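You operate a simulated robot arm through the tools that you are given. There is no shell and no other tool. Be economical: measure what you need, move in short steps, check, and stop when the job is done.

The job below is to be done with a simulated two-armed robot. You get a single attempt, and the scene is never put back.

## Task
Put one of the white-band medium vials from the top of the setting bench on top of the yellow filter. Then take the cartridge from the top of the setting bench and leave it on top of the pack of mats there. Then put the teal-band small vial on top of the next pack. Then count the pink-band large vials on the top of the door cabinet, then put as many of the purple-band medium vials from the top of the door cabinet on the top of the ledge of the control desk. Then take the pack of small vials from the top of the cream cabinet and leave it on the top of the setting bench. Then fetch the yellow-band medium vial from the top of the cream cabinet and stand it on top of the white sheet with a blue tab. Then open the door under the grey handle, take the jug with a blue handle from the shelf behind the door under the grey handle and leave it on the top of the cream cabinet and shut the handle again. Then take the vial pack marked medium on the top of the cream cabinet and put it away on the second shelf from the bottom of the corner unit. Then press the test button three times. Then press the black plunger three times. Then carry the tray with blue grips with both arms and set it on the top of the check bench. Do these in the order given. Set down upright: white-band medium vial, purple-band medium vial, pack of small vials, yellow-band medium vial, jug with a blue handle, vial pack marked medium.

Only the result counts: the job must be done as asked and must still hold three seconds after the hand-in. Knocking over, shifting, dropping, spilling or breaking anything else fails it. Flat cloth is picked up by pressing the open fingertips on it (5 to 10 N) and closing them slowly along it; thin cloth reads only 2 to 8 mm in the jaws.

## Robot
Two 7-joint arms with three-finger grippers on one trunk, on a base that drives. Base frame: it is fixed to the floor where the robot stands at the start and does not move with it; the origin is under the middle of the robot, x ahead of it, y to its left, z up; the surface under the hand at the start is at about z = 860. Readings come in mm, degrees, newtons and seconds.
The left shoulder is at the start at [70, 146, 1288], the right one opposite. With the tool pointing down near the work surface each hand reaches from about 100 to 660 mm from the robot's upright axis, wherever it stands, measured 20 degrees to its own side. Places, roughly: black plunger [400, 5300, 1000]; cartridge [500, 750, 1000]; door under the grey handle [-4000, -1800, 400]; jug with a blue handle [-4250, -2000, 500]; next pack [500, 1000, 1000]; pack of mats [500, 250, 1000]; pack of small vials [-3250, -2250, 1000]; pink-band large vial (4x4x8 cm) [400, -1100, 900]; purple-band medium vial (3x3x7 cm) [600, -1200, 900]; second shelf of the corner unit [0, 6700, 500]; teal-band small vial (3x3x6 cm) [500, 1500, 800]; test button [500, 4400, 900]; top of the check bench [700, 4700, 900]; top of the cream cabinet [-3700, -2100, 900]; top of the ledge of the control desk (17x29 cm) [-1640, 3080, 800]; top of the setting bench [600, -100, 900]; tray with blue grips (30x16x5 cm) [200, 6700, 900]; vial pack marked medium [-4250, -2250, 1000]; white sheet with a blue tab (18x11x4 cm) [-3700, -2000, 900]; white-band medium vial (3x3x7 cm) [600, 600, 900]; white-band medium vial (4x4x7 cm) [500, -100, 900]; yellow filter [500, -500, 1000]; yellow-band medium vial (3x3x7 cm) [-4000, -2100, 1000]. Payload 2.2 kg a hand.
Tool frame (each hand has its own): the origin (TCP) lies between the finger pads and is the grasp point; the fingertips stand 28 mm ahead of it; z points along the fingers, y is the line along which they close. Largest opening 102 mm; the body of the gripper starts 71 mm behind the TCP.
Orientation is that of the tool frame in the base frame, as a unit quaternion [x, y, z, w]. With the fingers straight down and closing along the base's y, the tool's x points along the base's -x, its y along +y and its z along -z.

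## Interface
- The arms move only by the tool send_rows. It takes "left_commands", "right_commands" or both (then of equal length, played together; a hand with none holds still); each is a list of rows, each a list of 7 numbers: the shift along the base's x, y, z in units of 40 mm (1.0 is 40 mm), then the turn, a rotation vector about the base's x, y, z in units of 5 degrees (1.0 is 5 degrees), then the finger opening in mm, from 0 to 102. In form: [[x, y, z, ax, ay, az, fingers], ...]. A call has 1 to 8 rows; each row shifts and turns the commanded pose from where the row before left it. A call with a number of a shift or a turn outside -1 to 1 is refused whole. Rows are played at 5 a second. More than 50 mm and 8.6 degrees between two rows, or a gripper value outside its range, and nothing of the call is played. A pose out of reach is approached as far as the arm can. The call stops where the force on the tool passes 40 N (or 10 N more than at its start, if that is more) or the arm is blocked; 0.2 s more then pass. Each finger halts on what it meets, pressing with about 30 N; the grip force reading is that of the motor and also rises with nothing between the fingers. The clock runs only during rows and for 0.2 s after the last one: add rows that do not move to give the fingers time. The reply holds the time, the measured pose of the TCP, the force on the tool along the base axes, the opening and the grip force, in the units named above and with some noise, with the torque about the TCP (base axes, N m) and any sound that the robot's microphone picked up, and new pictures: "views" is both (left out), scene, wrist or none (wrist: the cameras of the hands that moved).
- Cameras (640 x 400 px; columns grow to the right, rows downward): "scene" is now at [131.8, 19.6, 1505.6]; the picture's right is [0.22, -0.97, 0.00], its down [-0.65, -0.15, -0.75] and it looks along [0.73, 0.17, -0.67] (base axes); focal length 222 px, centre (320, 200). "left" rides on the left gripper at [72, 38, -86] in its tool frame; the picture's right is [-0.47, 0.89, 0.00], its down [-0.60, -0.32, -0.73] and it looks along [-0.65, -0.34, 0.68] (tool axes); focal length 256 px, centre (320, 200). "right" rides on the right gripper at [69, 44, -86] in its tool frame; the picture's right is [-0.53, 0.85, 0.00], its down [-0.58, -0.36, -0.73] and it looks along [-0.62, -0.39, 0.68] (tool axes); focal length 256 px, centre (320, 200). There is no depth. A picture from a camera that has moved, and an enlarged one, comes with that camera's place and axes in the base frame and with its lens.
- raise_lower(by): slides the trunk up (or, below 0, down) by that many mm; the arms and the scene camera ride with it, the base frame stays. It gives what a move gives, with no picture.
- steer(legs): drives the robot by 1 to 6 legs, each [ahead, left, turn to the left] in mm, mm and degrees, along the robot's own axes; the way and the turn of a leg run together, so that a leg with both is an arc; at most 1500 mm and 180 degrees a leg. The arms and the cameras ride along, it lands a little off, and it stops where it bumps. It gives what a move gives, and a new picture of the scene camera.
- aim_head(pan, tilt): turns the head with the scene camera to pan (to the left, within 86 degrees either way) and tilt (down, from -29 to 69), counted from straight ahead of the robot. It gives what a move gives, and a new picture of the scene camera.
- enlarge(camera, box): a new picture of the part [left, top, right, bottom] of that camera's present view, enlarged. The clock stands still meanwhile.
- sign_off(): hands the job in; it is judged then, once.

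Work in short steps. Places have to be worked out from the pictures, the camera data and where the tool is seen: move nearer, look again, correct. Check each grasp and each placing, and mend what went wrong. You have 556 turns and 360 pictures in all, those below and enlarged ones among them. Open the grippers and draw the arms clear of the work before you hand the job in, unless the task says otherwise; then end with one line.

The tools are called after "Request:" by a JSON object that holds its "method" and its "body". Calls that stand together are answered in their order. send_rows: Moves the arms, as the interface text tells. Its arguments: {"type":"object","properties":{"left_commands":{"type":"array","items":{"type":"array","items":{"type":"number"}}},"right_commands":{"type":"array","items":{"type":"array","items":{"type":"number"}}},"views":{"type":"string","enum":["both","scene","wrist","none"]}},"required":[]} The other tools are called the same way: raise_lower (by) slides the trunk up or down; steer (legs) drives the base; aim_head (pan, tilt) turns the head that bears the scene camera; enlarge (camera, box) takes an enlarged picture of a part of a camera's view; sign_off () hands the job in.

At the start:

```text
t: 0.0
left_tool_pos: [560.2, 193.2, 1260.1]
left_tcp_rot: [-0.001, 1.0, 0.0, 0.0]
left_wrist_force: [1.1, 0.4, 0.6]
left_ft_torque: [0.02, -0.01, 0.01]
left_grip_width: 102.1
left_gripper_force: 0.1
right_tool_pos: [512.7, -252.4, 1282.0]
right_tcp_rot: [0.001, 1.0, 0.001, 0.0]
right_wrist_force: [-0.5, 0.2, -0.2]
right_ft_torque: [-0.01, 0.02, 0.01]
right_grip_width: 101.8
right_gripper_force: 0.1
trunk travel left (down, up): [-825.0, 115.0]
robot x, y, heading: [-6.4, 2.7, 0.0]
head pan, tilt: [12.9, 41.7]
```

scene: 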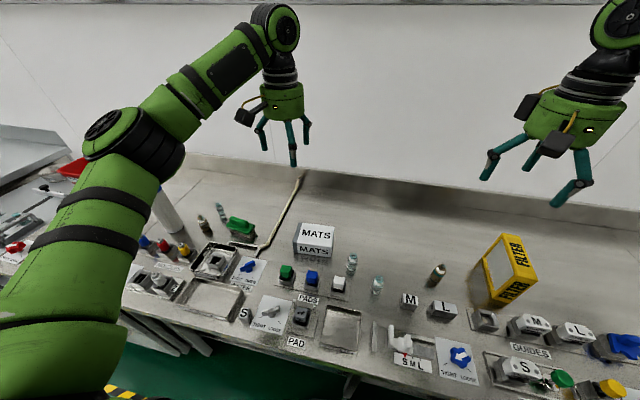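
right: 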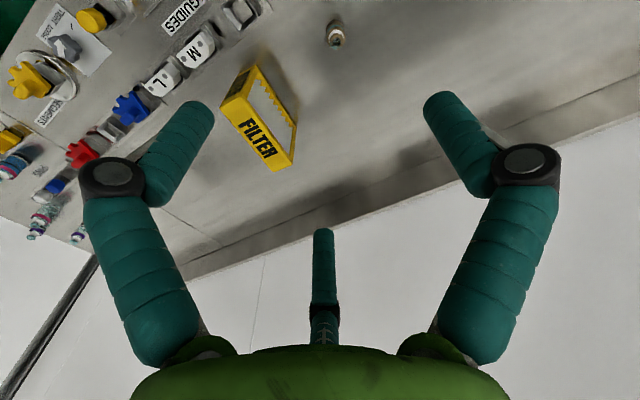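
left: 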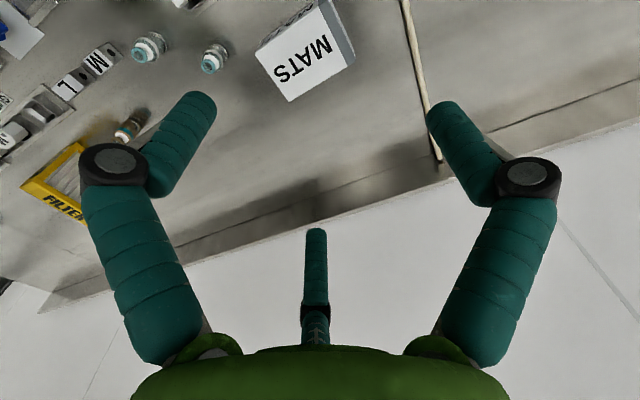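

The scene shows the setting bench with mats, vials and filter. I enlarge the middle to identify the vials.

Request:
{"method": "enlarge", "body": {"camera": "scene", "box": [260, 210, 560, 400]}}

Request:
{"method": "enlarge", "body": {"camera": "scene", "box": [100, 180, 340, 330]}}

```text
2.11 times, centred on (410, 305) of scene
camera zoom: at [131.8, 19.6, 1505.6], right [0.22, -0.97, 0.0], down [-0.65, -0.15, -0.75], along [0.73, 0.17, -0.67], focal length 468 px, centre (130, -21)
```

zoom: 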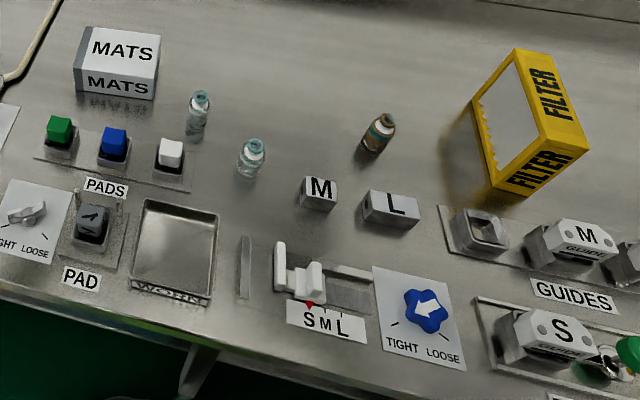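

```text
2.67 times, centred on (220, 255) of scene
camera zoom: at [131.8, 19.6, 1505.6], right [0.22, -0.97, 0.0], down [-0.65, -0.15, -0.75], along [0.73, 0.17, -0.67], focal length 593 px, centre (587, 53)
```

zoom: 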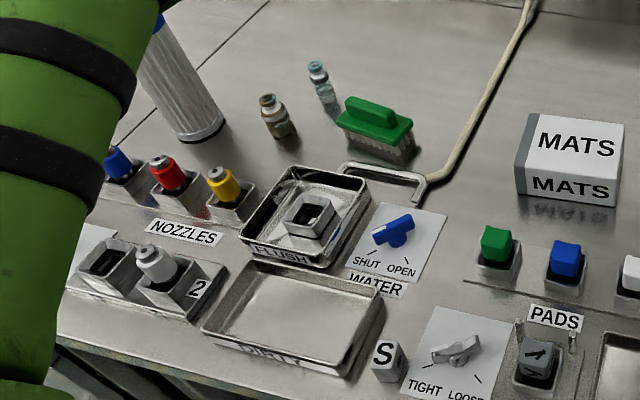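

I zoom in on the vials to read bands.

Request:
{"method": "enlarge", "body": {"camera": "scene", "box": [330, 240, 460, 320]}}

Request:
{"method": "enlarge", "body": {"camera": "scene", "box": [180, 190, 280, 250]}}

Request:
{"method": "enlarge", "body": {"camera": "left", "box": [60, 0, 260, 160]}}

```text
4.92 times, centred on (395, 280) of scene
camera zoom: at [131.8, 19.6, 1505.6], right [0.22, -0.97, 0.0], down [-0.65, -0.15, -0.75], along [0.73, 0.17, -0.67], focal length 1095 px, centre (-49, -194)
```

zoom: 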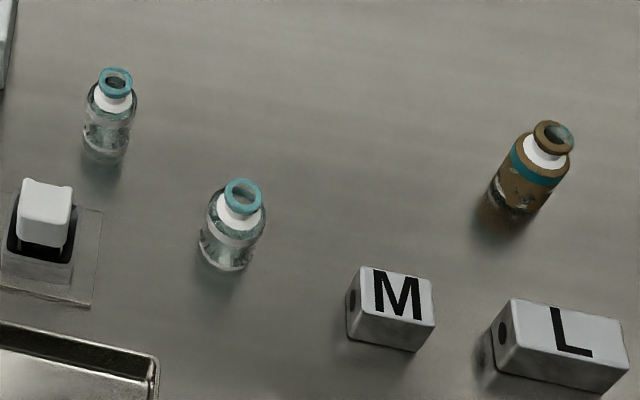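

```text
6.40 times, centred on (230, 220) of scene
camera zoom: at [131.8, 19.6, 1505.6], right [0.22, -0.97, 0.0], down [-0.65, -0.15, -0.75], along [0.73, 0.17, -0.67], focal length 1423 px, centre (896, 72)
```

zoom: 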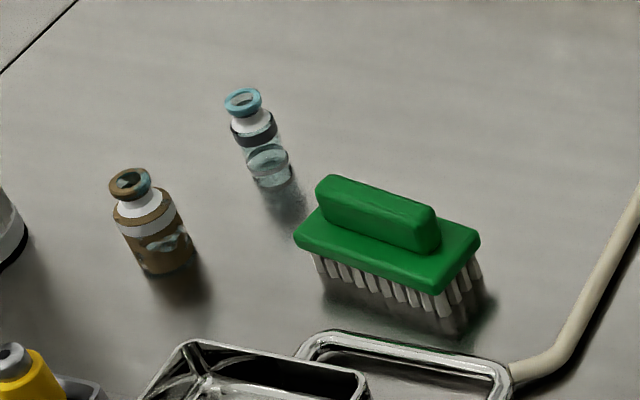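

```text
2.50 times, centred on (160, 80) of left
camera zoom: at [489.8, 230.5, 1344.1], right [0.46, 0.89, 0.0], down [0.6, -0.32, 0.73], along [0.65, -0.34, -0.68], focal length 640 px, centre (720, 500)
```

zoom: 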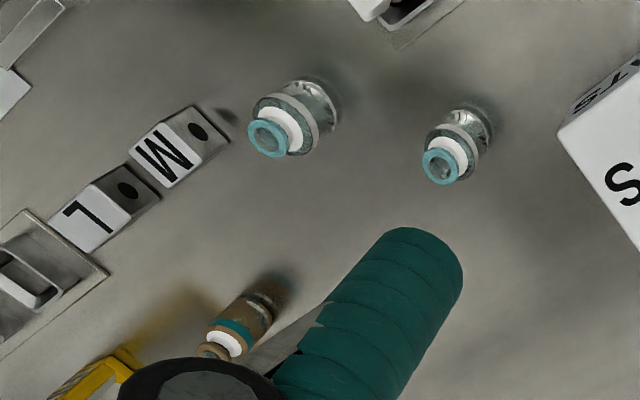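

The medium white-band vial is about (470,-66); filter top about (588,-414, z≈1000). I bring the right hand above the vial and look.

Request:
{"method": "send_rows", "body": {"right_commands": [[-0.2, 0.93, -0.9, 0, 0, 0, 75], [-0.2, 0.93, -0.9, 0, 0, 0, 75], [-0.2, 0.93, -0.9, 0, 0, 0, 75], [-0.2, 0.93, -0.9, 0, 0, 0, 75], [-0.2, 0.93, -0.9, 0, 0, 0, 75]], "views": "both"}}

```text
refused: row 1 steps farther than a row can; nothing moved
```

Norm must be under 50 mm; I use more rows.

Request:
{"method": "send_rows", "body": {"right_commands": [[-0.18, 0.78, -0.76, 0, 0, 0, 75], [-0.18, 0.78, -0.76, 0, 0, 0, 75], [-0.18, 0.78, -0.76, 0, 0, 0, 75], [-0.18, 0.78, -0.76, 0, 0, 0, 75], [-0.18, 0.78, -0.76, 0, 0, 0, 75], [-0.18, 0.78, -0.76, 0, 0, 0, 75]], "views": "both"}}

```text
t: 1.4
left_tool_pos: [561.6, 194.1, 1257.9]
left_tcp_rot: [-0.001, 1.0, -0.001, 0.0]
left_wrist_force: [0.0, -0.9, -0.1]
left_ft_torque: [-0.01, 0.02, 0.01]
left_grip_width: 102.1
left_gripper_force: 0.1
right_tool_pos: [467.3, -66.7, 1097.8]
right_tcp_rot: [0.001, 1.0, 0.001, 0.0]
right_wrist_force: [-0.4, -0.2, -0.2]
right_ft_torque: [-0.04, 0.03, 0.03]
right_grip_width: 75.1
right_gripper_force: 0.1
trunk travel left (down, up): [-825.0, 115.0]
robot x, y, heading: [-2.3, 1.1, -0.0]
head pan, tilt: [12.9, 41.7]
camera scene: at [132.1, 21.3, 1505.6], right [0.22, -0.97, 0.0], down [-0.65, -0.15, -0.75], along [0.73, 0.17, -0.67], focal length 222 px, centre (320, 200)
camera right: at [398.5, -23.4, 1184.7], right [0.54, 0.84, 0.0], down [0.58, -0.37, 0.73], along [0.62, -0.39, -0.68], focal length 256 px, centre (320, 200)
```

scene: 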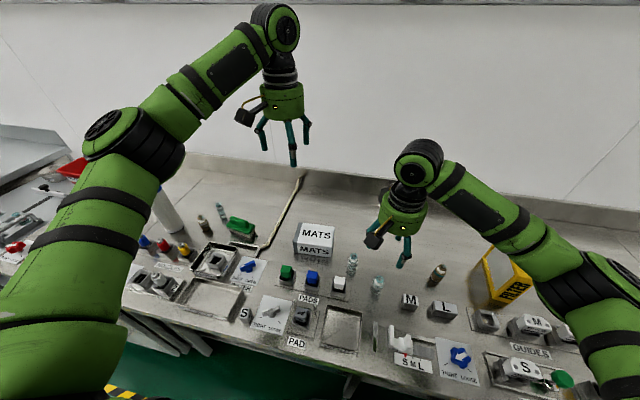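
right: 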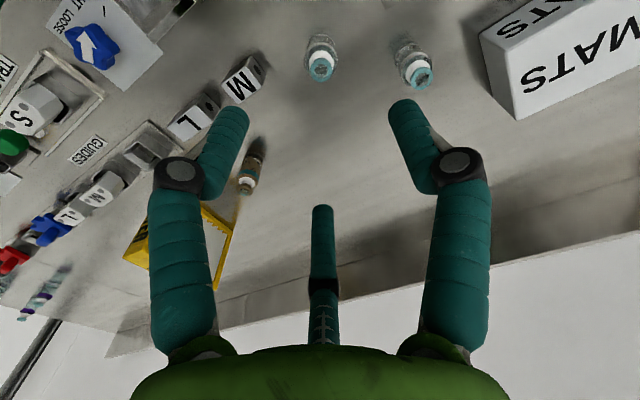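

The vial cap triangulates at about (478,-71). I descend to z≈896 and close.

Request:
{"method": "send_rows", "body": {"right_commands": [[0.13, -0.06, -0.8, 0, 0, 0, 75], [0.13, -0.06, -0.8, 0, 0, 0, 75], [0, 0, -0.9, 0, 0, 0, 75], [0, 0, -0.9, 0, 0, 0, 75], [0, 0, -0.9, 0, 0, 0, 75], [0, 0, -0.75, 0, 0, 0, 75]], "views": "wrist"}}

```text
t: 2.8
left_tool_pos: [561.4, 191.9, 1259.1]
left_tcp_rot: [-0.001, 1.0, 0.0, -0.001]
left_wrist_force: [0.5, -0.4, 0.2]
left_ft_torque: [0.0, -0.03, 0.0]
left_grip_width: 102.0
left_gripper_force: 0.0
right_tool_pos: [482.0, -71.6, 897.3]
right_tcp_rot: [0.0, 1.0, 0.0, -0.001]
right_wrist_force: [1.0, -0.4, 1.1]
right_ft_torque: [0.03, 0.01, -0.01]
right_grip_width: 75.2
right_gripper_force: 0.0
trunk travel left (down, up): [-825.0, 115.0]
robot x, y, heading: [0.7, -1.3, 0.0]
head pan, tilt: [12.9, 41.7]
camera right: at [413.1, -28.9, 984.4], right [0.54, 0.84, 0.0], down [0.58, -0.37, 0.73], along [0.62, -0.39, -0.68], focal length 256 px, centre (320, 200)
```

right: 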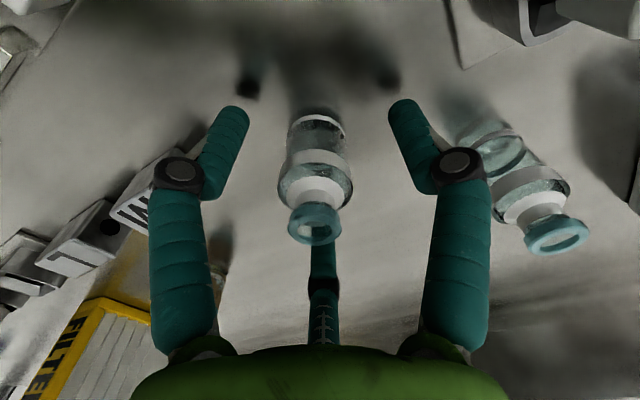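

The vial sits between the fingers. I close.

Request:
{"method": "send_rows", "body": {"right_commands": [[0, 0, 0, 0, 0, 0, 50], [0, 0, 0, 0, 0, 0, 42], [0, 0, 0, 0, 0, 0, 34], [0, 0, 0, 0, 0, 0, 26], [0, 0, 0, 0, 0, 0, 20]], "views": "wrist"}}

```text
t: 4.0
left_tool_pos: [560.5, 191.3, 1259.8]
left_tcp_rot: [-0.001, 1.0, 0.001, -0.001]
left_wrist_force: [-0.5, -0.4, -0.4]
left_ft_torque: [0.02, -0.02, 0.0]
left_grip_width: 101.7
left_gripper_force: 0.2
right_tool_pos: [482.4, -72.2, 898.2]
right_tcp_rot: [0.001, 1.0, 0.0, -0.001]
right_wrist_force: [-0.4, 0.0, 1.0]
right_ft_torque: [-0.02, -0.03, 0.03]
right_grip_width: 29.8
right_gripper_force: 30.4
trunk travel left (down, up): [-825.0, 115.0]
robot x, y, heading: [0.0, -1.9, 0.3]
head pan, tilt: [12.9, 41.7]
camera right: at [413.0, -29.0, 984.9], right [0.54, 0.84, 0.0], down [0.58, -0.37, 0.73], along [0.62, -0.39, -0.68], focal length 256 px, centre (320, 200)
```

right: 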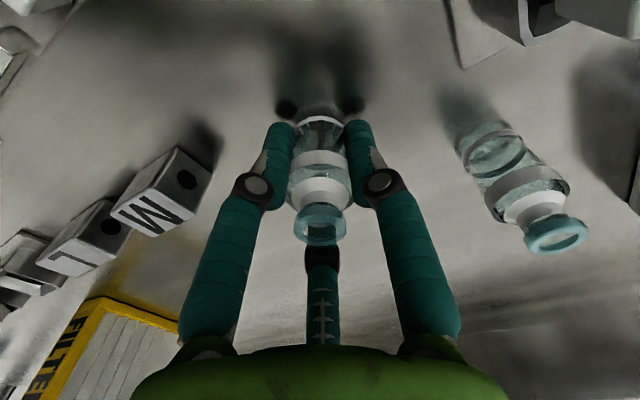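

Gripped at 30 mm. I lift to z≈1160.

Request:
{"method": "send_rows", "body": {"right_commands": [[0, 0, 0.5, 0, 0, 0, 20], [0, 0, 1, 0, 0, 0, 20], [0, 0, 1, 0, 0, 0, 20], [0, 0, 1, 0, 0, 0, 20], [0, 0, 1, 0, 0, 0, 20], [0, 0, 1, 0, 0, 0, 20], [0, 0, 1, 0, 0, 0, 20]], "views": "wrist"}}

Request:
{"method": "send_rows", "body": {"right_commands": [[0.1, -0.8, 0, 0, 0, 0, 20], [0.1, -0.8, 0, 0, 0, 0, 20], [0.1, -0.8, 0, 0, 0, 0, 20], [0.1, -0.8, 0, 0, 0, 0, 20], [0.1, -0.8, 0, 0, 0, 0, 20], [0.1, -0.8, 0, 0, 0, 0, 20], [0.1, -0.8, 0, 0, 0, 0, 20], [0.1, -0.8, 0, 0, 0, 0, 20]], "views": "both"}}

```text
t: 5.6
left_tool_pos: [559.8, 192.6, 1259.7]
left_tcp_rot: [-0.001, 1.0, 0.0, 0.001]
left_wrist_force: [0.2, 0.9, -0.1]
left_ft_torque: [0.0, 0.02, 0.0]
left_grip_width: 101.9
left_gripper_force: 0.0
right_tool_pos: [480.1, -70.5, 1155.7]
right_tcp_rot: [0.001, 1.0, 0.0, -0.001]
right_wrist_force: [0.1, 0.1, -0.7]
right_ft_torque: [0.01, -0.03, 0.0]
right_grip_width: 30.0
right_gripper_force: 29.8
trunk travel left (down, up): [-825.0, 115.0]
robot x, y, heading: [-2.3, -4.0, 0.1]
head pan, tilt: [12.9, 41.7]
camera right: at [411.4, -28.2, 1243.2], right [0.54, 0.84, 0.0], down [0.58, -0.36, 0.73], along [0.62, -0.39, -0.68], focal length 256 px, centre (320, 200)
```

right: 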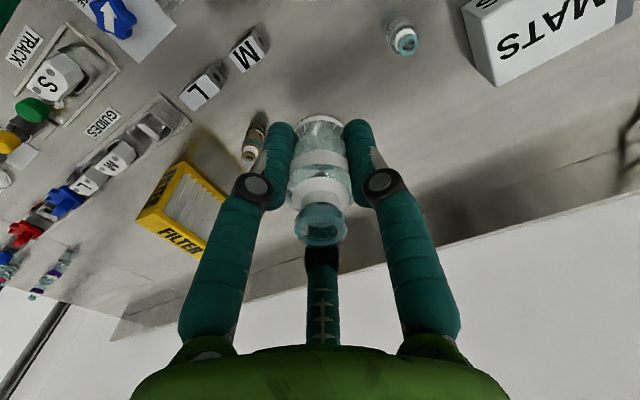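

```text
t: 7.4
left_tool_pos: [560.7, 191.1, 1259.1]
left_tcp_rot: [-0.001, 1.0, 0.0, 0.001]
left_wrist_force: [0.4, -0.3, 0.4]
left_ft_torque: [0.04, 0.01, 0.01]
left_grip_width: 101.8
left_gripper_force: 0.1
right_tool_pos: [513.6, -330.2, 1156.8]
right_tcp_rot: [0.001, 1.0, 0.002, 0.0]
right_wrist_force: [-0.2, -1.1, 0.0]
right_ft_torque: [0.02, -0.02, 0.03]
right_grip_width: 29.6
right_gripper_force: 30.2
trunk travel left (down, up): [-825.0, 115.0]
robot x, y, heading: [1.9, 0.2, 0.2]
head pan, tilt: [12.9, 41.7]
camera scene: at [131.6, 18.1, 1505.6], right [0.22, -0.97, 0.0], down [-0.65, -0.15, -0.75], along [0.73, 0.17, -0.67], focal length 222 px, centre (320, 200)
camera right: at [443.1, -287.8, 1244.4], right [0.53, 0.84, 0.0], down [0.58, -0.37, 0.73], along [0.62, -0.39, -0.68], focal length 256 px, centre (320, 200)
```

scene: 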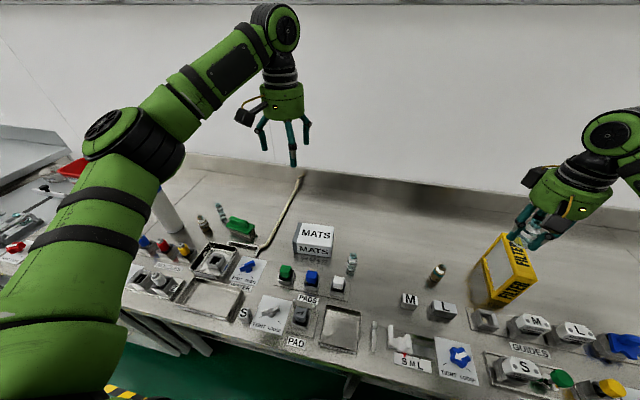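
right: 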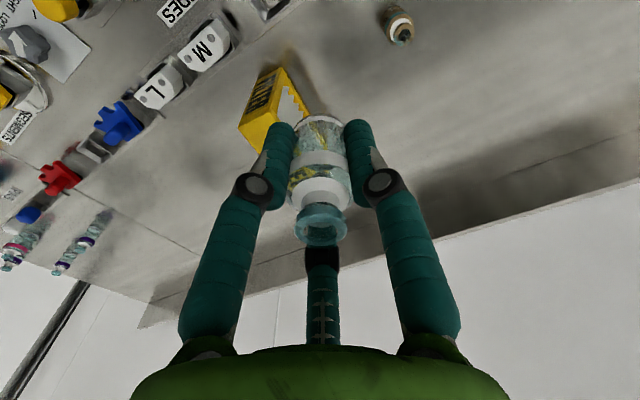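

I zoom the filter to measure its top precisely.

Request:
{"method": "enlarge", "body": {"camera": "scene", "box": [460, 200, 580, 320]}}

Request:
{"method": "enlarge", "body": {"camera": "right", "box": [220, 40, 420, 260]}}

```text
3.33 times, centred on (520, 260) of scene
camera zoom: at [131.6, 18.1, 1505.6], right [0.22, -0.97, 0.0], down [-0.65, -0.15, -0.75], along [0.73, 0.17, -0.67], focal length 741 px, centre (-347, 0)
```

zoom: 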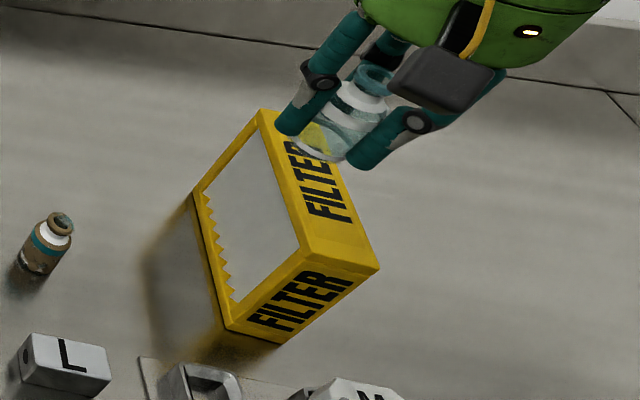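

```text
1.82 times, centred on (320, 150) of right
camera zoom: at [443.1, -287.8, 1244.4], right [0.53, 0.84, 0.0], down [0.58, -0.37, 0.73], along [0.62, -0.39, -0.68], focal length 465 px, centre (320, 291)
```

zoom: 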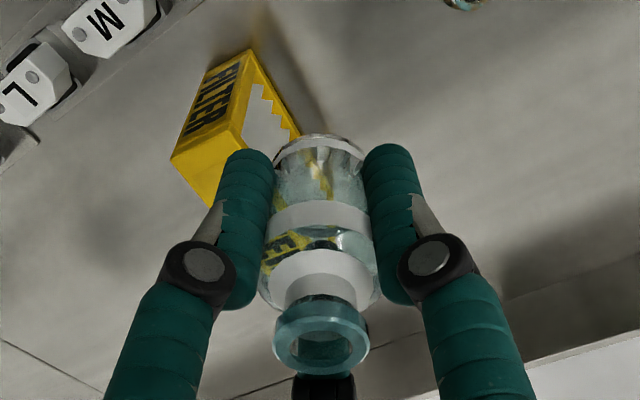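

Estimated filter top centre line near (580,-423), top z≈1000. I move over it and down to z≈1060 and look.

Request:
{"method": "send_rows", "body": {"right_commands": [[0.55, -0.77, 0, 0, 0, 0, 20], [0.55, -0.77, 0, 0, 0, 0, 20], [0.55, -0.77, 0, 0, 0, 0, 20], [0, 0, -0.8, 0, 0, 0, 20], [0, 0, -0.8, 0, 0, 0, 20], [0, 0, -0.8, 0, 0, 0, 20]], "views": "both"}}

Request:
{"method": "enlarge", "body": {"camera": "right", "box": [220, 40, 420, 260]}}

Request:
{"method": "enlarge", "body": {"camera": "scene", "box": [460, 200, 580, 320]}}

```text
t: 8.8
left_tool_pos: [561.1, 192.3, 1258.7]
left_tcp_rot: [-0.001, 1.0, 0.0, -0.001]
left_wrist_force: [-0.6, -0.9, -0.2]
left_ft_torque: [0.01, 0.03, -0.04]
left_grip_width: 101.9
left_gripper_force: 0.1
right_tool_pos: [578.9, -417.6, 1060.4]
right_tcp_rot: [0.001, 1.0, 0.0, -0.001]
right_wrist_force: [0.5, 0.1, -0.2]
right_ft_torque: [-0.02, -0.01, 0.04]
right_grip_width: 29.7
right_gripper_force: 30.0
trunk travel left (down, up): [-825.0, 115.0]
robot x, y, heading: [1.0, 0.8, -0.1]
head pan, tilt: [12.9, 41.7]
camera scene: at [132.6, 19.6, 1505.5], right [0.22, -0.97, 0.0], down [-0.65, -0.15, -0.75], along [0.73, 0.17, -0.67], focal length 222 px, centre (320, 200)
camera right: at [510.0, -375.3, 1148.3], right [0.54, 0.84, 0.0], down [0.58, -0.37, 0.73], along [0.62, -0.39, -0.68], focal length 256 px, centre (320, 200)
```

scene: 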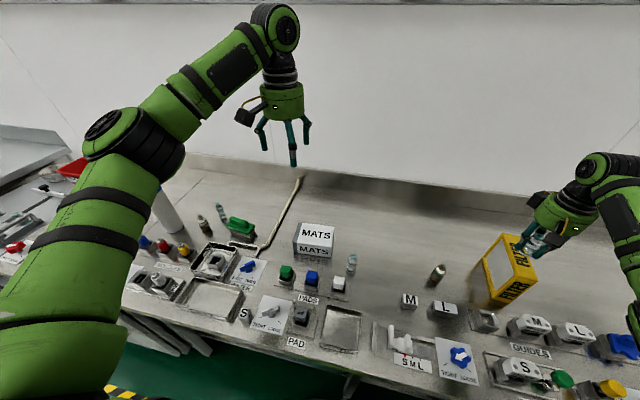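
right: 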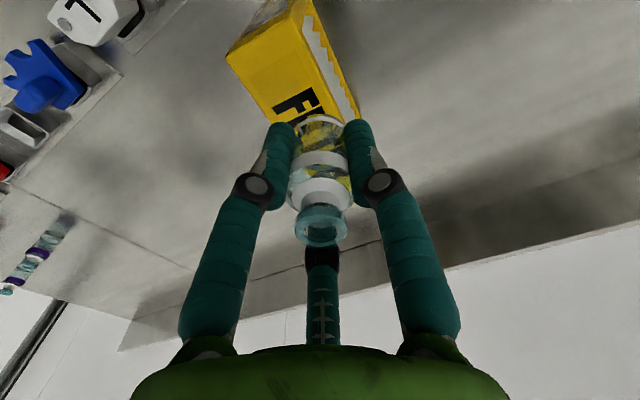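

```text
1.82 times, centred on (320, 150) of right
camera zoom: at [510.0, -375.3, 1148.3], right [0.54, 0.84, 0.0], down [0.58, -0.37, 0.73], along [0.62, -0.39, -0.68], focal length 465 px, centre (320, 291)
```

zoom: 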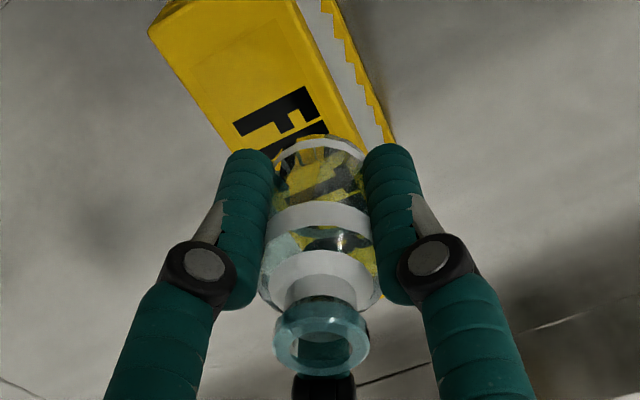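

```text
3.33 times, centred on (520, 260) of scene
camera zoom: at [132.6, 19.6, 1505.5], right [0.22, -0.97, 0.0], down [-0.65, -0.15, -0.75], along [0.73, 0.17, -0.67], focal length 741 px, centre (-347, 0)
```

zoom: 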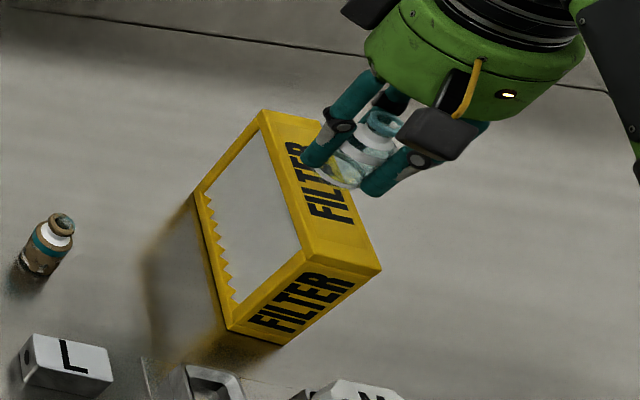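

Centre line at x=579 is about y≈-429. I shift -11 mm and lower in fine steps.

Request:
{"method": "send_rows", "body": {"right_commands": [[0, -0.28, -0.1, 0, 0, 0, 20], [0, 0, -0.2, 0, 0, 0, 20], [0, 0, -0.05, 0, 0, 0, 20], [0, 0, -0.05, 0, 0, 0, 20]], "views": "none"}}

Request:
{"method": "enlarge", "body": {"camera": "right", "box": [220, 40, 420, 260]}}

```text
t: 9.8
left_tool_pos: [560.5, 192.1, 1259.4]
left_tcp_rot: [-0.001, 1.0, 0.001, 0.0]
left_wrist_force: [0.8, -1.0, 0.2]
left_ft_torque: [0.02, 0.01, 0.04]
left_grip_width: 102.1
left_gripper_force: 0.2
right_tool_pos: [578.7, -431.3, 1046.5]
right_tcp_rot: [0.001, 1.0, 0.001, 0.0]
right_wrist_force: [-0.4, 0.4, -0.4]
right_ft_torque: [0.03, -0.01, 0.0]
right_grip_width: 29.5
right_gripper_force: 29.5
trunk travel left (down, up): [-825.0, 115.0]
robot x, y, heading: [-2.8, -1.5, 0.2]
head pan, tilt: [12.9, 41.7]
```

```text
1.82 times, centred on (320, 150) of right
camera zoom: at [510.3, -387.7, 1132.2], right [0.54, 0.84, 0.0], down [0.58, -0.37, 0.73], along [0.62, -0.39, -0.68], focal length 465 px, centre (320, 291)
```

zoom: 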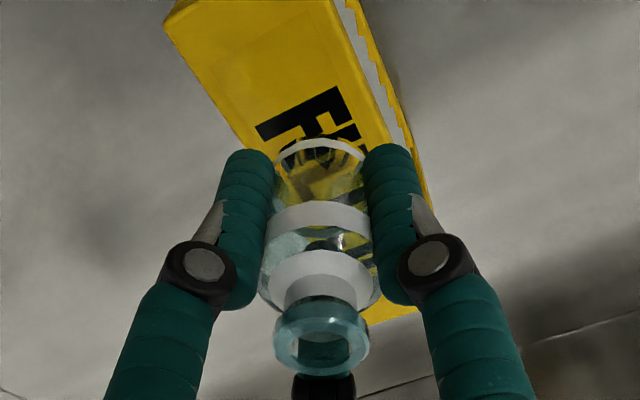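

Well centred. I lower in 2–3 mm rows watching force.

Request:
{"method": "send_rows", "body": {"right_commands": [[0, 0, -0.06, 0, 0, 0, 20], [0, 0, -0.06, 0, 0, 0, 20], [0, 0, -0.04, 0, 0, 0, 20]], "views": "none"}}

```text
t: 10.6
left_tool_pos: [560.8, 192.5, 1258.2]
left_tcp_rot: [-0.001, 1.0, 0.0, 0.0]
left_wrist_force: [0.3, 0.2, -0.1]
left_ft_torque: [-0.01, 0.02, -0.01]
left_grip_width: 102.0
left_gripper_force: 0.1
right_tool_pos: [578.3, -431.5, 1037.9]
right_tcp_rot: [0.001, 1.0, 0.0, 0.0]
right_wrist_force: [0.0, -0.4, -0.5]
right_ft_torque: [0.0, 0.01, -0.02]
right_grip_width: 29.7
right_gripper_force: 30.0
trunk travel left (down, up): [-825.0, 115.0]
robot x, y, heading: [-3.3, 0.5, 0.1]
head pan, tilt: [12.9, 41.7]
```

Request:
{"method": "send_rows", "body": {"right_commands": [[0, 0, -0.05, 0, 0, 0, 20], [0, 0, -0.04, 0, 0, 0, 20]], "views": "none"}}

Request:
{"method": "enlarge", "body": {"camera": "scene", "box": [480, 200, 580, 300]}}

```text
t: 11.2
left_tool_pos: [561.2, 191.5, 1259.2]
left_tcp_rot: [-0.001, 1.0, 0.0, -0.002]
left_wrist_force: [0.2, 0.6, -0.1]
left_ft_torque: [0.01, 0.02, 0.0]
left_grip_width: 102.0
left_gripper_force: 0.0
right_tool_pos: [579.4, -431.1, 1034.1]
right_tcp_rot: [0.001, 1.0, 0.0, 0.0]
right_wrist_force: [0.8, -0.8, 0.0]
right_ft_torque: [0.0, 0.01, -0.03]
right_grip_width: 29.5
right_gripper_force: 30.4
trunk travel left (down, up): [-825.0, 115.0]
robot x, y, heading: [2.5, 3.3, 0.2]
head pan, tilt: [12.9, 41.7]
```

```text
4.00 times, centred on (530, 250) of scene
camera zoom: at [131.9, 19.6, 1505.6], right [0.22, -0.97, 0.0], down [-0.65, -0.15, -0.75], along [0.73, 0.17, -0.67], focal length 889 px, centre (-520, 0)
```

zoom: 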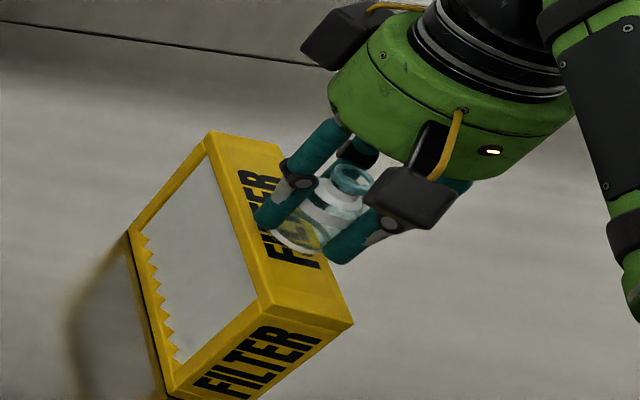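

No contact yet; continue lowering slowly.

Request:
{"method": "send_rows", "body": {"right_commands": [[0, 0, -0.04, 0, 0, 0, 20], [0, 0, -0.04, 0, 0, 0, 20]], "views": "none"}}

Request:
{"method": "send_rows", "body": {"right_commands": [[0, 0, -0.04, 0, 0, 0, 20], [0, 0, -0.04, 0, 0, 0, 20]], "views": "none"}}

```text
t: 11.8
left_tool_pos: [561.0, 191.9, 1258.9]
left_tcp_rot: [-0.001, 1.0, 0.0, -0.001]
left_wrist_force: [0.2, -0.4, 0.8]
left_ft_torque: [0.01, -0.02, 0.01]
left_grip_width: 102.1
left_gripper_force: 0.0
right_tool_pos: [578.5, -430.7, 1030.6]
right_tcp_rot: [0.001, 1.0, 0.0, 0.001]
right_wrist_force: [0.0, 0.8, -0.1]
right_ft_torque: [-0.02, 0.02, 0.02]
right_grip_width: 29.6
right_gripper_force: 30.0
trunk travel left (down, up): [-825.0, 115.0]
robot x, y, heading: [-3.0, -3.8, 0.1]
head pan, tilt: [12.9, 41.7]
```

```text
t: 12.4
left_tool_pos: [561.3, 191.6, 1259.7]
left_tcp_rot: [-0.001, 1.0, 0.0, 0.0]
left_wrist_force: [0.0, 0.5, -1.0]
left_ft_torque: [-0.01, -0.02, -0.01]
left_grip_width: 101.9
left_gripper_force: 0.1
right_tool_pos: [578.2, -430.5, 1027.4]
right_tcp_rot: [0.0, 1.0, 0.0, 0.0]
right_wrist_force: [0.0, 0.9, -1.2]
right_ft_torque: [0.0, 0.01, 0.02]
right_grip_width: 29.6
right_gripper_force: 30.0
trunk travel left (down, up): [-825.0, 115.0]
robot x, y, heading: [2.8, 0.1, 0.2]
head pan, tilt: [12.9, 41.7]
```

Still free. I check with the wrist view how far above the box the vial is.

Request:
{"method": "enlarge", "body": {"camera": "right", "box": [240, 60, 400, 180]}}

Request:
{"method": "send_rows", "body": {"right_commands": [[0, 0, -0.04, 0, 0, 0, 20], [0, 0, -0.04, 0, 0, 0, 20]], "views": "none"}}

```text
3.33 times, centred on (320, 120) of right
camera zoom: at [509.3, -388.2, 1114.8], right [0.54, 0.84, 0.0], down [0.58, -0.37, 0.73], along [0.62, -0.39, -0.68], focal length 853 px, centre (320, 467)
```

zoom: 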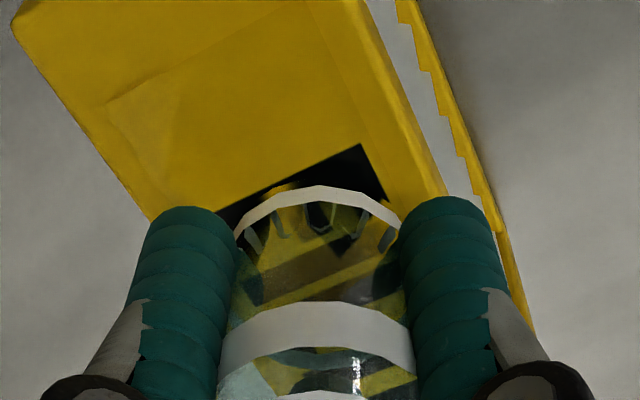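

```text
t: 13.0
left_tool_pos: [561.0, 193.0, 1259.9]
left_tcp_rot: [-0.001, 1.0, -0.001, -0.001]
left_wrist_force: [-0.7, -0.5, 0.4]
left_ft_torque: [0.0, -0.01, -0.01]
left_grip_width: 102.0
left_gripper_force: 0.1
right_tool_pos: [578.1, -431.6, 1026.8]
right_tcp_rot: [0.0, 1.0, 0.0, 0.002]
right_wrist_force: [1.4, -2.4, 8.2]
right_ft_torque: [-0.03, -0.01, -0.01]
right_grip_width: 29.6
right_gripper_force: 29.7
trunk travel left (down, up): [-825.0, 115.0]
robot x, y, heading: [-0.9, -1.1, 0.2]
head pan, tilt: [12.9, 41.7]
```

Contact (8 N). I relieve and open.

Request:
{"method": "send_rows", "body": {"right_commands": [[0, 0, 0.04, 0, 0, 0, 20], [0, 0, 0, 0, 0, 0, 30], [0, 0, 0, 0, 0, 0, 40], [0, 0, 0, 0, 0, 0, 55], [0, 0, 0, 0, 0, 0, 55]], "views": "wrist"}}

```text
t: 14.2
left_tool_pos: [561.6, 192.1, 1258.5]
left_tcp_rot: [-0.001, 1.0, 0.0, 0.0]
left_wrist_force: [-0.1, 0.2, -0.1]
left_ft_torque: [-0.02, 0.01, 0.0]
left_grip_width: 102.0
left_gripper_force: 0.1
right_tool_pos: [578.2, -429.9, 1026.4]
right_tcp_rot: [0.0, 1.0, 0.0, 0.0]
right_wrist_force: [-0.6, 0.5, 0.4]
right_ft_torque: [0.02, 0.0, 0.0]
right_grip_width: 54.8
right_gripper_force: 0.0
trunk travel left (down, up): [-825.0, 115.0]
robot x, y, heading: [-2.6, 3.0, 0.2]
head pan, tilt: [12.9, 41.7]
camera right: at [509.6, -387.9, 1113.6], right [0.54, 0.84, 0.0], down [0.58, -0.37, 0.73], along [0.62, -0.39, -0.68], focal length 256 px, centre (320, 200)
```

right: 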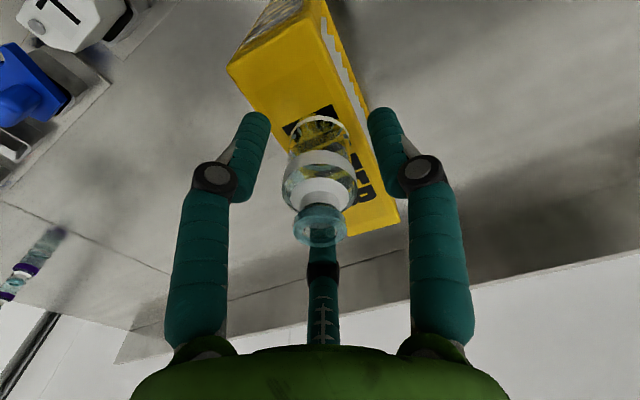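

Vial stands on the filter. I raise the right hand clear and check.

Request:
{"method": "send_rows", "body": {"right_commands": [[0, 0, 0.8, 0, 0, 0, 70], [0, 0, 1, 0, 0, 0, 70], [0, 0, 1, 0, 0, 0, 70], [0, 0, 1, 0, 0, 0, 70], [0, 0, 1, 0, 0, 0, 70], [0, 0, 1, 0, 0, 0, 70], [-1, 0.5, 0, 0, 0, 0, 70], [-1, 0.5, 0, 0, 0, 0, 70]], "views": "none"}}

Request:
{"method": "enlarge", "body": {"camera": "scene", "box": [440, 180, 600, 320]}}

```text
t: 16.0
left_tool_pos: [560.9, 191.9, 1259.3]
left_tcp_rot: [0.0, 1.0, 0.0, -0.001]
left_wrist_force: [-0.4, -0.7, 0.2]
left_ft_torque: [0.04, 0.01, -0.02]
left_grip_width: 101.9
left_gripper_force: 0.0
right_tool_pos: [576.9, -432.2, 1258.9]
right_tcp_rot: [0.001, 1.0, 0.0, 0.0]
right_wrist_force: [-0.7, -0.4, -0.7]
right_ft_torque: [-0.01, -0.01, -0.01]
right_grip_width: 69.9
right_gripper_force: 0.1
right hand out of reach, approached as far as the arm can: row 7, 8
trunk travel left (down, up): [-825.0, 115.0]
robot x, y, heading: [0.1, 1.6, -0.1]
head pan, tilt: [12.9, 41.7]
```

```text
2.86 times, centred on (520, 250) of scene
camera zoom: at [132.2, 18.5, 1505.6], right [0.22, -0.97, 0.0], down [-0.65, -0.15, -0.75], along [0.73, 0.17, -0.67], focal length 635 px, centre (-251, 57)
```

zoom: 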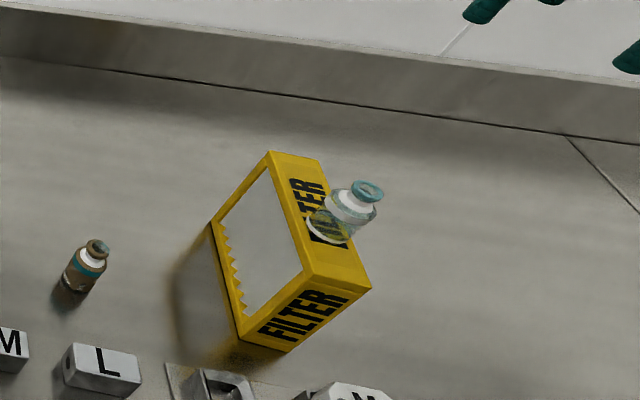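

Placed upright. Before driving left I look left.

Request:
{"method": "aim_head", "body": {"pan": 60, "tilt": 35}}

```text
t: 17.1
left_tool_pos: [561.5, 192.7, 1258.9]
left_tcp_rot: [0.0, 1.0, 0.001, -0.001]
left_wrist_force: [-0.5, -0.5, 0.7]
left_ft_torque: [0.0, 0.01, 0.01]
left_grip_width: 102.1
left_gripper_force: 0.0
right_tool_pos: [576.6, -431.7, 1259.2]
right_tcp_rot: [0.0, 1.0, 0.001, 0.0]
right_wrist_force: [-0.4, -0.2, 0.0]
right_ft_torque: [0.03, 0.0, 0.02]
right_grip_width: 70.1
right_gripper_force: 0.1
trunk travel left (down, up): [-825.0, 115.0]
robot x, y, heading: [-0.4, -2.6, 0.1]
head pan, tilt: [60.0, 35.0]
camera scene: at [94.3, 76.9, 1515.7], right [0.87, -0.5, 0.0], down [-0.29, -0.5, -0.82], along [0.41, 0.71, -0.57], focal length 222 px, centre (320, 200)
```

scene: 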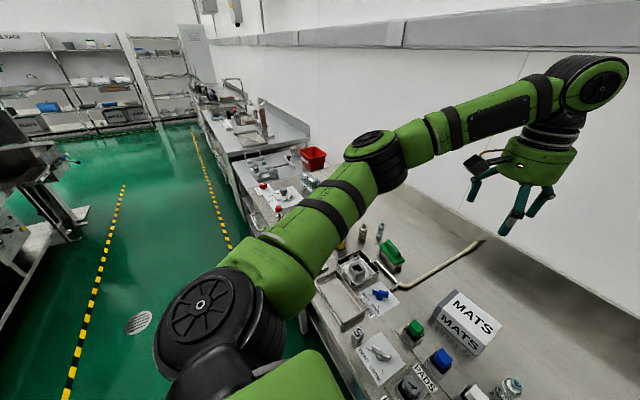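

The aisle is clear. I drive 420 mm left.

Request:
{"method": "steer", "body": {"legs": [[0, 420, 0]]}}

Request:
{"method": "aim_head", "body": {"pan": 15, "tilt": 42}}

```text
t: 19.8
left_tool_pos: [559.2, 617.8, 1259.2]
left_tcp_rot: [-0.002, 1.0, 0.0, 0.0]
left_wrist_force: [-0.4, -0.7, 0.5]
left_ft_torque: [0.03, -0.03, 0.01]
left_grip_width: 102.0
left_gripper_force: 0.2
right_tool_pos: [577.0, -6.2, 1258.5]
right_tcp_rot: [-0.001, 1.0, 0.001, 0.0]
right_wrist_force: [0.0, -0.6, 0.0]
right_ft_torque: [0.02, 0.0, 0.01]
right_grip_width: 70.0
right_gripper_force: 0.0
trunk travel left (down, up): [-825.0, 115.0]
robot x, y, heading: [-1.9, 425.0, 0.1]
head pan, tilt: [60.0, 35.0]
camera scene: at [93.1, 501.3, 1515.8], right [0.87, -0.5, 0.0], down [-0.28, -0.5, -0.82], along [0.41, 0.71, -0.57], focal length 222 px, centre (320, 200)
```

scene: 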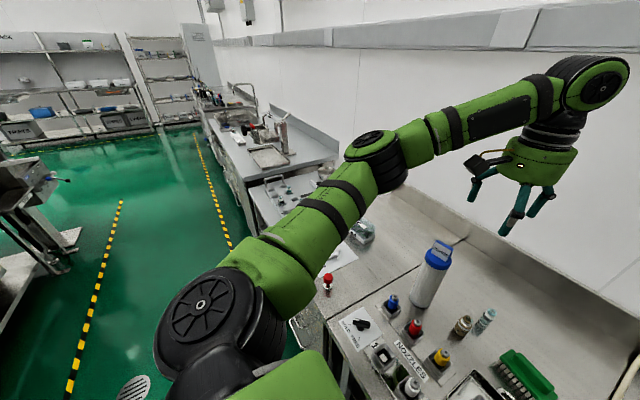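

```text
t: 20.9
left_tool_pos: [559.7, 619.4, 1260.2]
left_tcp_rot: [-0.001, 1.0, 0.0, -0.001]
left_wrist_force: [-0.1, 0.8, 0.0]
left_ft_torque: [0.01, 0.0, 0.01]
left_grip_width: 101.8
left_gripper_force: 0.0
right_tool_pos: [576.4, -5.0, 1258.9]
right_tcp_rot: [-0.001, 1.0, 0.001, 0.001]
right_wrist_force: [-0.2, 0.7, 0.5]
right_ft_torque: [0.01, 0.01, 0.04]
right_grip_width: 69.7
right_gripper_force: 0.0
trunk travel left (down, up): [-825.0, 115.0]
robot x, y, heading: [4.9, 428.7, 0.0]
head pan, tilt: [15.0, 42.0]
camera scene: at [129.9, 448.7, 1505.2], right [0.26, -0.96, 0.0], down [-0.65, -0.18, -0.74], along [0.72, 0.2, -0.67], focal length 222 px, centre (320, 200)
```

scene: 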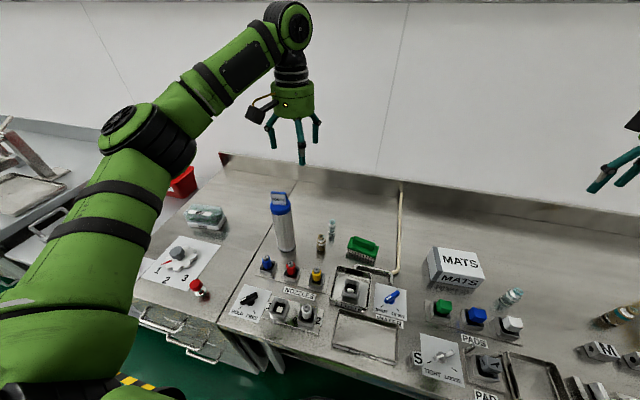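

I zoom on the cartridge and on the mats.

Request:
{"method": "enlarge", "body": {"camera": "scene", "box": [230, 180, 350, 260]}}

Request:
{"method": "enlarge", "body": {"camera": "scene", "box": [410, 230, 510, 310]}}

Request:
{"method": "enlarge", "body": {"camera": "left", "box": [0, 0, 640, 400]}}

```text
5.00 times, centred on (290, 220) of scene
camera zoom: at [129.9, 448.7, 1505.2], right [0.26, -0.96, 0.0], down [-0.65, -0.18, -0.74], along [0.72, 0.2, -0.67], focal length 1112 px, centre (470, 100)
```

zoom: 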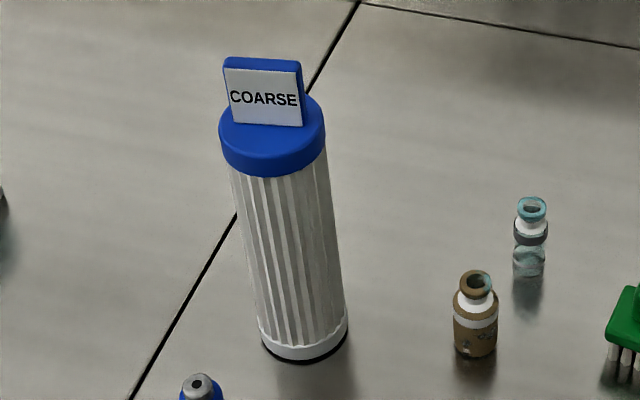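

```text
5.00 times, centred on (460, 270) of scene
camera zoom: at [129.9, 448.7, 1505.2], right [0.26, -0.96, 0.0], down [-0.65, -0.18, -0.74], along [0.72, 0.2, -0.67], focal length 1112 px, centre (-380, -150)
```

zoom: 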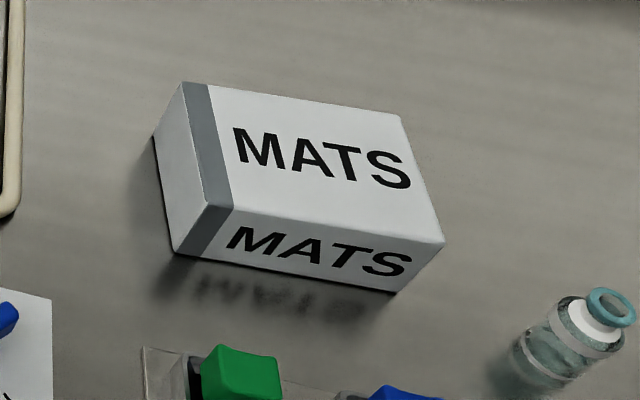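

```text
1.00 times, centred on (320, 200) of left (not enlarged: the box is as wide or as high as the picture)
camera zoom: at [488.1, 657.8, 1344.2], right [0.46, 0.89, 0.0], down [0.61, -0.31, 0.73], along [0.65, -0.34, -0.68], focal length 256 px, centre (320, 200)
```

zoom: 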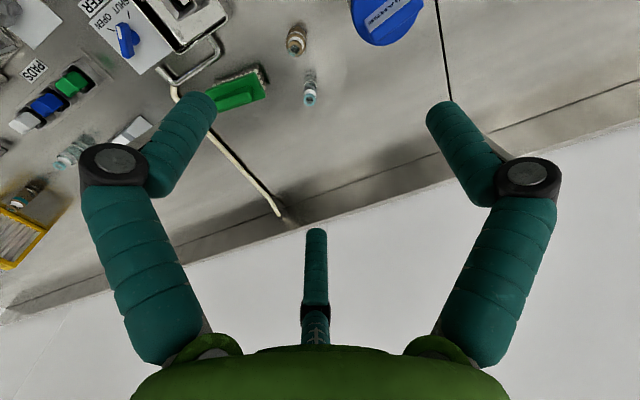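

Cartridge axis ≈(555,687), cap at z≈1030–1062; mats top centre ≈(600,152,918). I bring the left hand over the cartridge.

Request:
{"method": "send_rows", "body": {"left_commands": [[-0.05, 0.85, -0.5, 0, 0, 0, 102], [-0.05, 0.85, -0.5, 0, 0, 0, 102], [0, 0, -0.5, 0, 0, 0, 102], [0, 0, 0, 0, 0, 0, 102]], "views": "both"}}

```text
t: 21.9
left_tool_pos: [556.6, 687.3, 1198.0]
left_tcp_rot: [-0.002, 1.0, -0.001, 0.0]
left_wrist_force: [0.7, -0.9, -0.9]
left_ft_torque: [0.02, 0.0, 0.01]
left_grip_width: 102.0
left_gripper_force: 0.0
right_tool_pos: [577.8, -3.3, 1258.8]
right_tcp_rot: [-0.001, 1.0, -0.001, 0.0]
right_wrist_force: [0.5, -0.3, -0.5]
right_ft_torque: [0.0, 0.01, -0.02]
right_grip_width: 70.2
right_gripper_force: 0.0
trunk travel left (down, up): [-825.0, 115.0]
robot x, y, heading: [-2.4, 425.6, 0.4]
head pan, tilt: [15.0, 42.0]
camera scene: at [129.9, 448.6, 1505.2], right [0.26, -0.96, 0.0], down [-0.65, -0.18, -0.74], along [0.72, 0.2, -0.67], focal length 222 px, centre (320, 200)
camera left: at [484.5, 724.7, 1283.4], right [0.46, 0.89, 0.0], down [0.61, -0.31, 0.73], along [0.65, -0.34, -0.68], focal length 256 px, centre (320, 200)
```

scene: 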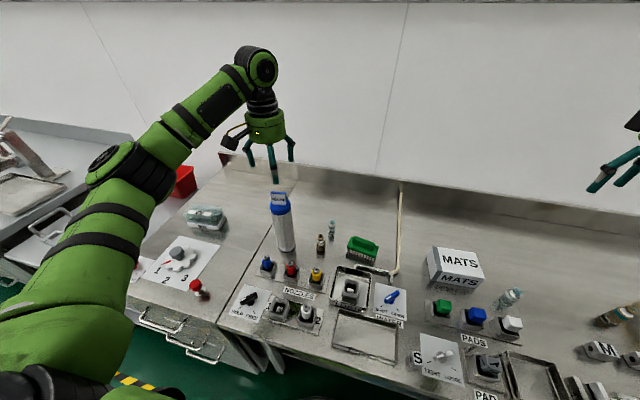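
left: 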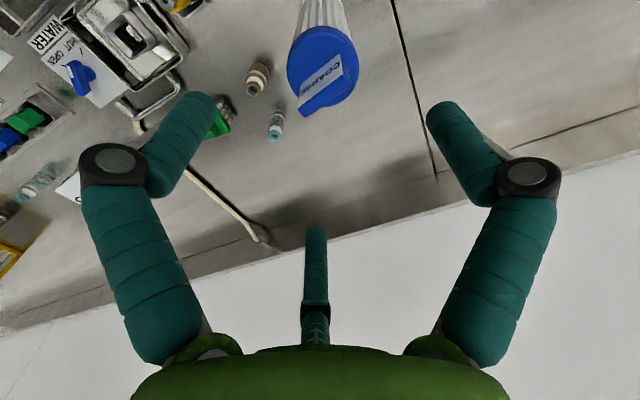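

The wrist view confirms axis (558,687). I descend to z≈1050 and close.

Request:
{"method": "send_rows", "body": {"left_commands": [[0.05, 0, -0.9, 0, 0, 0, 102], [0, 0, -0.9, 0, 0, 0, 102], [0, 0, -0.9, 0, 0, 0, 102], [0, 0, -0.95, 0, 0, 0, 102], [0, 0, 0, 0, 0, 0, 80], [0, 0, 0, 0, 0, 0, 65], [0, 0, 0, 0, 0, 0, 50], [0, 0, 0, 0, 0, 0, 45]], "views": "wrist"}}

```text
t: 23.7
left_tool_pos: [556.1, 689.1, 1052.4]
left_tcp_rot: [-0.002, 1.0, -0.001, 0.0]
left_wrist_force: [0.4, 0.1, 3.7]
left_ft_torque: [0.1, -0.03, 0.01]
left_grip_width: 59.4
left_gripper_force: 29.6
right_tool_pos: [577.6, -5.4, 1258.9]
right_tcp_rot: [-0.001, 1.0, 0.0, 0.0]
right_wrist_force: [1.0, -1.3, -1.3]
right_ft_torque: [0.02, -0.02, 0.0]
right_grip_width: 70.1
right_gripper_force: 0.1
trunk travel left (down, up): [-825.0, 115.0]
robot x, y, heading: [-4.0, 426.8, 0.3]
head pan, tilt: [15.0, 42.0]
camera left: at [484.3, 726.7, 1138.1], right [0.46, 0.89, 0.0], down [0.6, -0.31, 0.73], along [0.65, -0.34, -0.68], focal length 256 px, centre (320, 200)
```

left: 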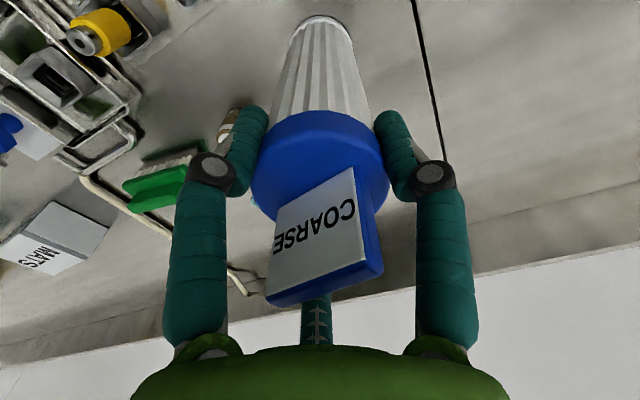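

Gripped at 59 mm. I lift about 200 mm.

Request:
{"method": "send_rows", "body": {"left_commands": [[0, 0, 0.5, 0, 0, 0, 45], [0, 0, 0.9, 0, 0, 0, 45], [0, 0, 0.9, 0, 0, 0, 45], [0, 0, 0.9, 0, 0, 0, 45], [0, 0, 0.9, 0, 0, 0, 45], [0, 0, 0.9, 0, 0, 0, 45]], "views": "both"}}

```text
t: 25.1
left_tool_pos: [557.9, 688.2, 1255.0]
left_tcp_rot: [-0.002, 1.0, 0.0, 0.0]
left_wrist_force: [-0.4, -0.8, -2.4]
left_ft_torque: [0.03, -0.03, 0.0]
left_grip_width: 59.5
left_gripper_force: 29.6
right_tool_pos: [577.9, -3.8, 1258.5]
right_tcp_rot: [-0.001, 1.0, 0.001, 0.001]
right_wrist_force: [-0.7, -0.1, -0.5]
right_ft_torque: [0.01, -0.04, -0.02]
right_grip_width: 69.9
right_gripper_force: 0.1
trunk travel left (down, up): [-825.0, 115.0]
robot x, y, heading: [-6.5, 427.7, 0.0]
head pan, tilt: [15.0, 42.0]
camera scene: at [129.2, 448.1, 1505.2], right [0.26, -0.96, 0.0], down [-0.65, -0.18, -0.74], along [0.72, 0.2, -0.67], focal length 222 px, centre (320, 200)
camera left: at [486.4, 725.8, 1340.2], right [0.46, 0.89, 0.0], down [0.61, -0.31, 0.73], along [0.65, -0.34, -0.68], focal length 256 px, centre (320, 200)
```

scene: 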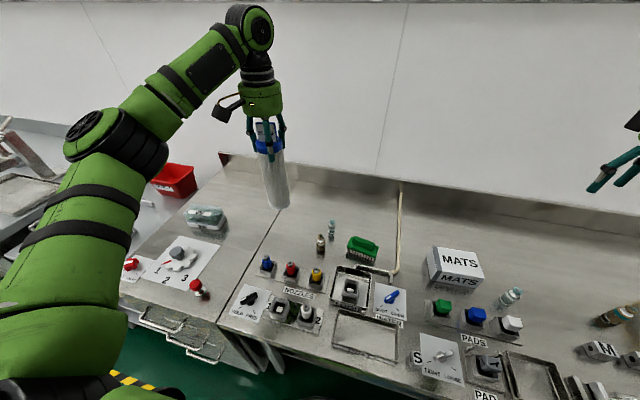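
left: 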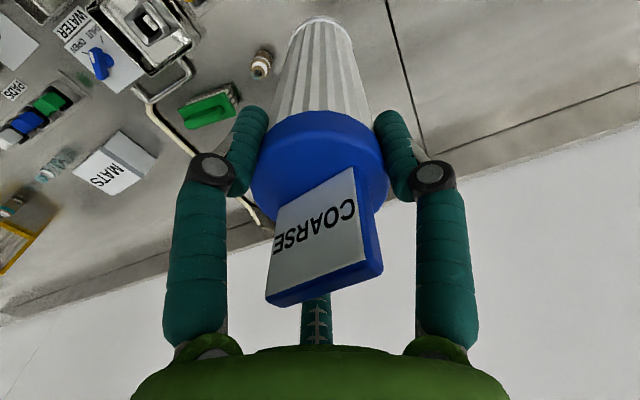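

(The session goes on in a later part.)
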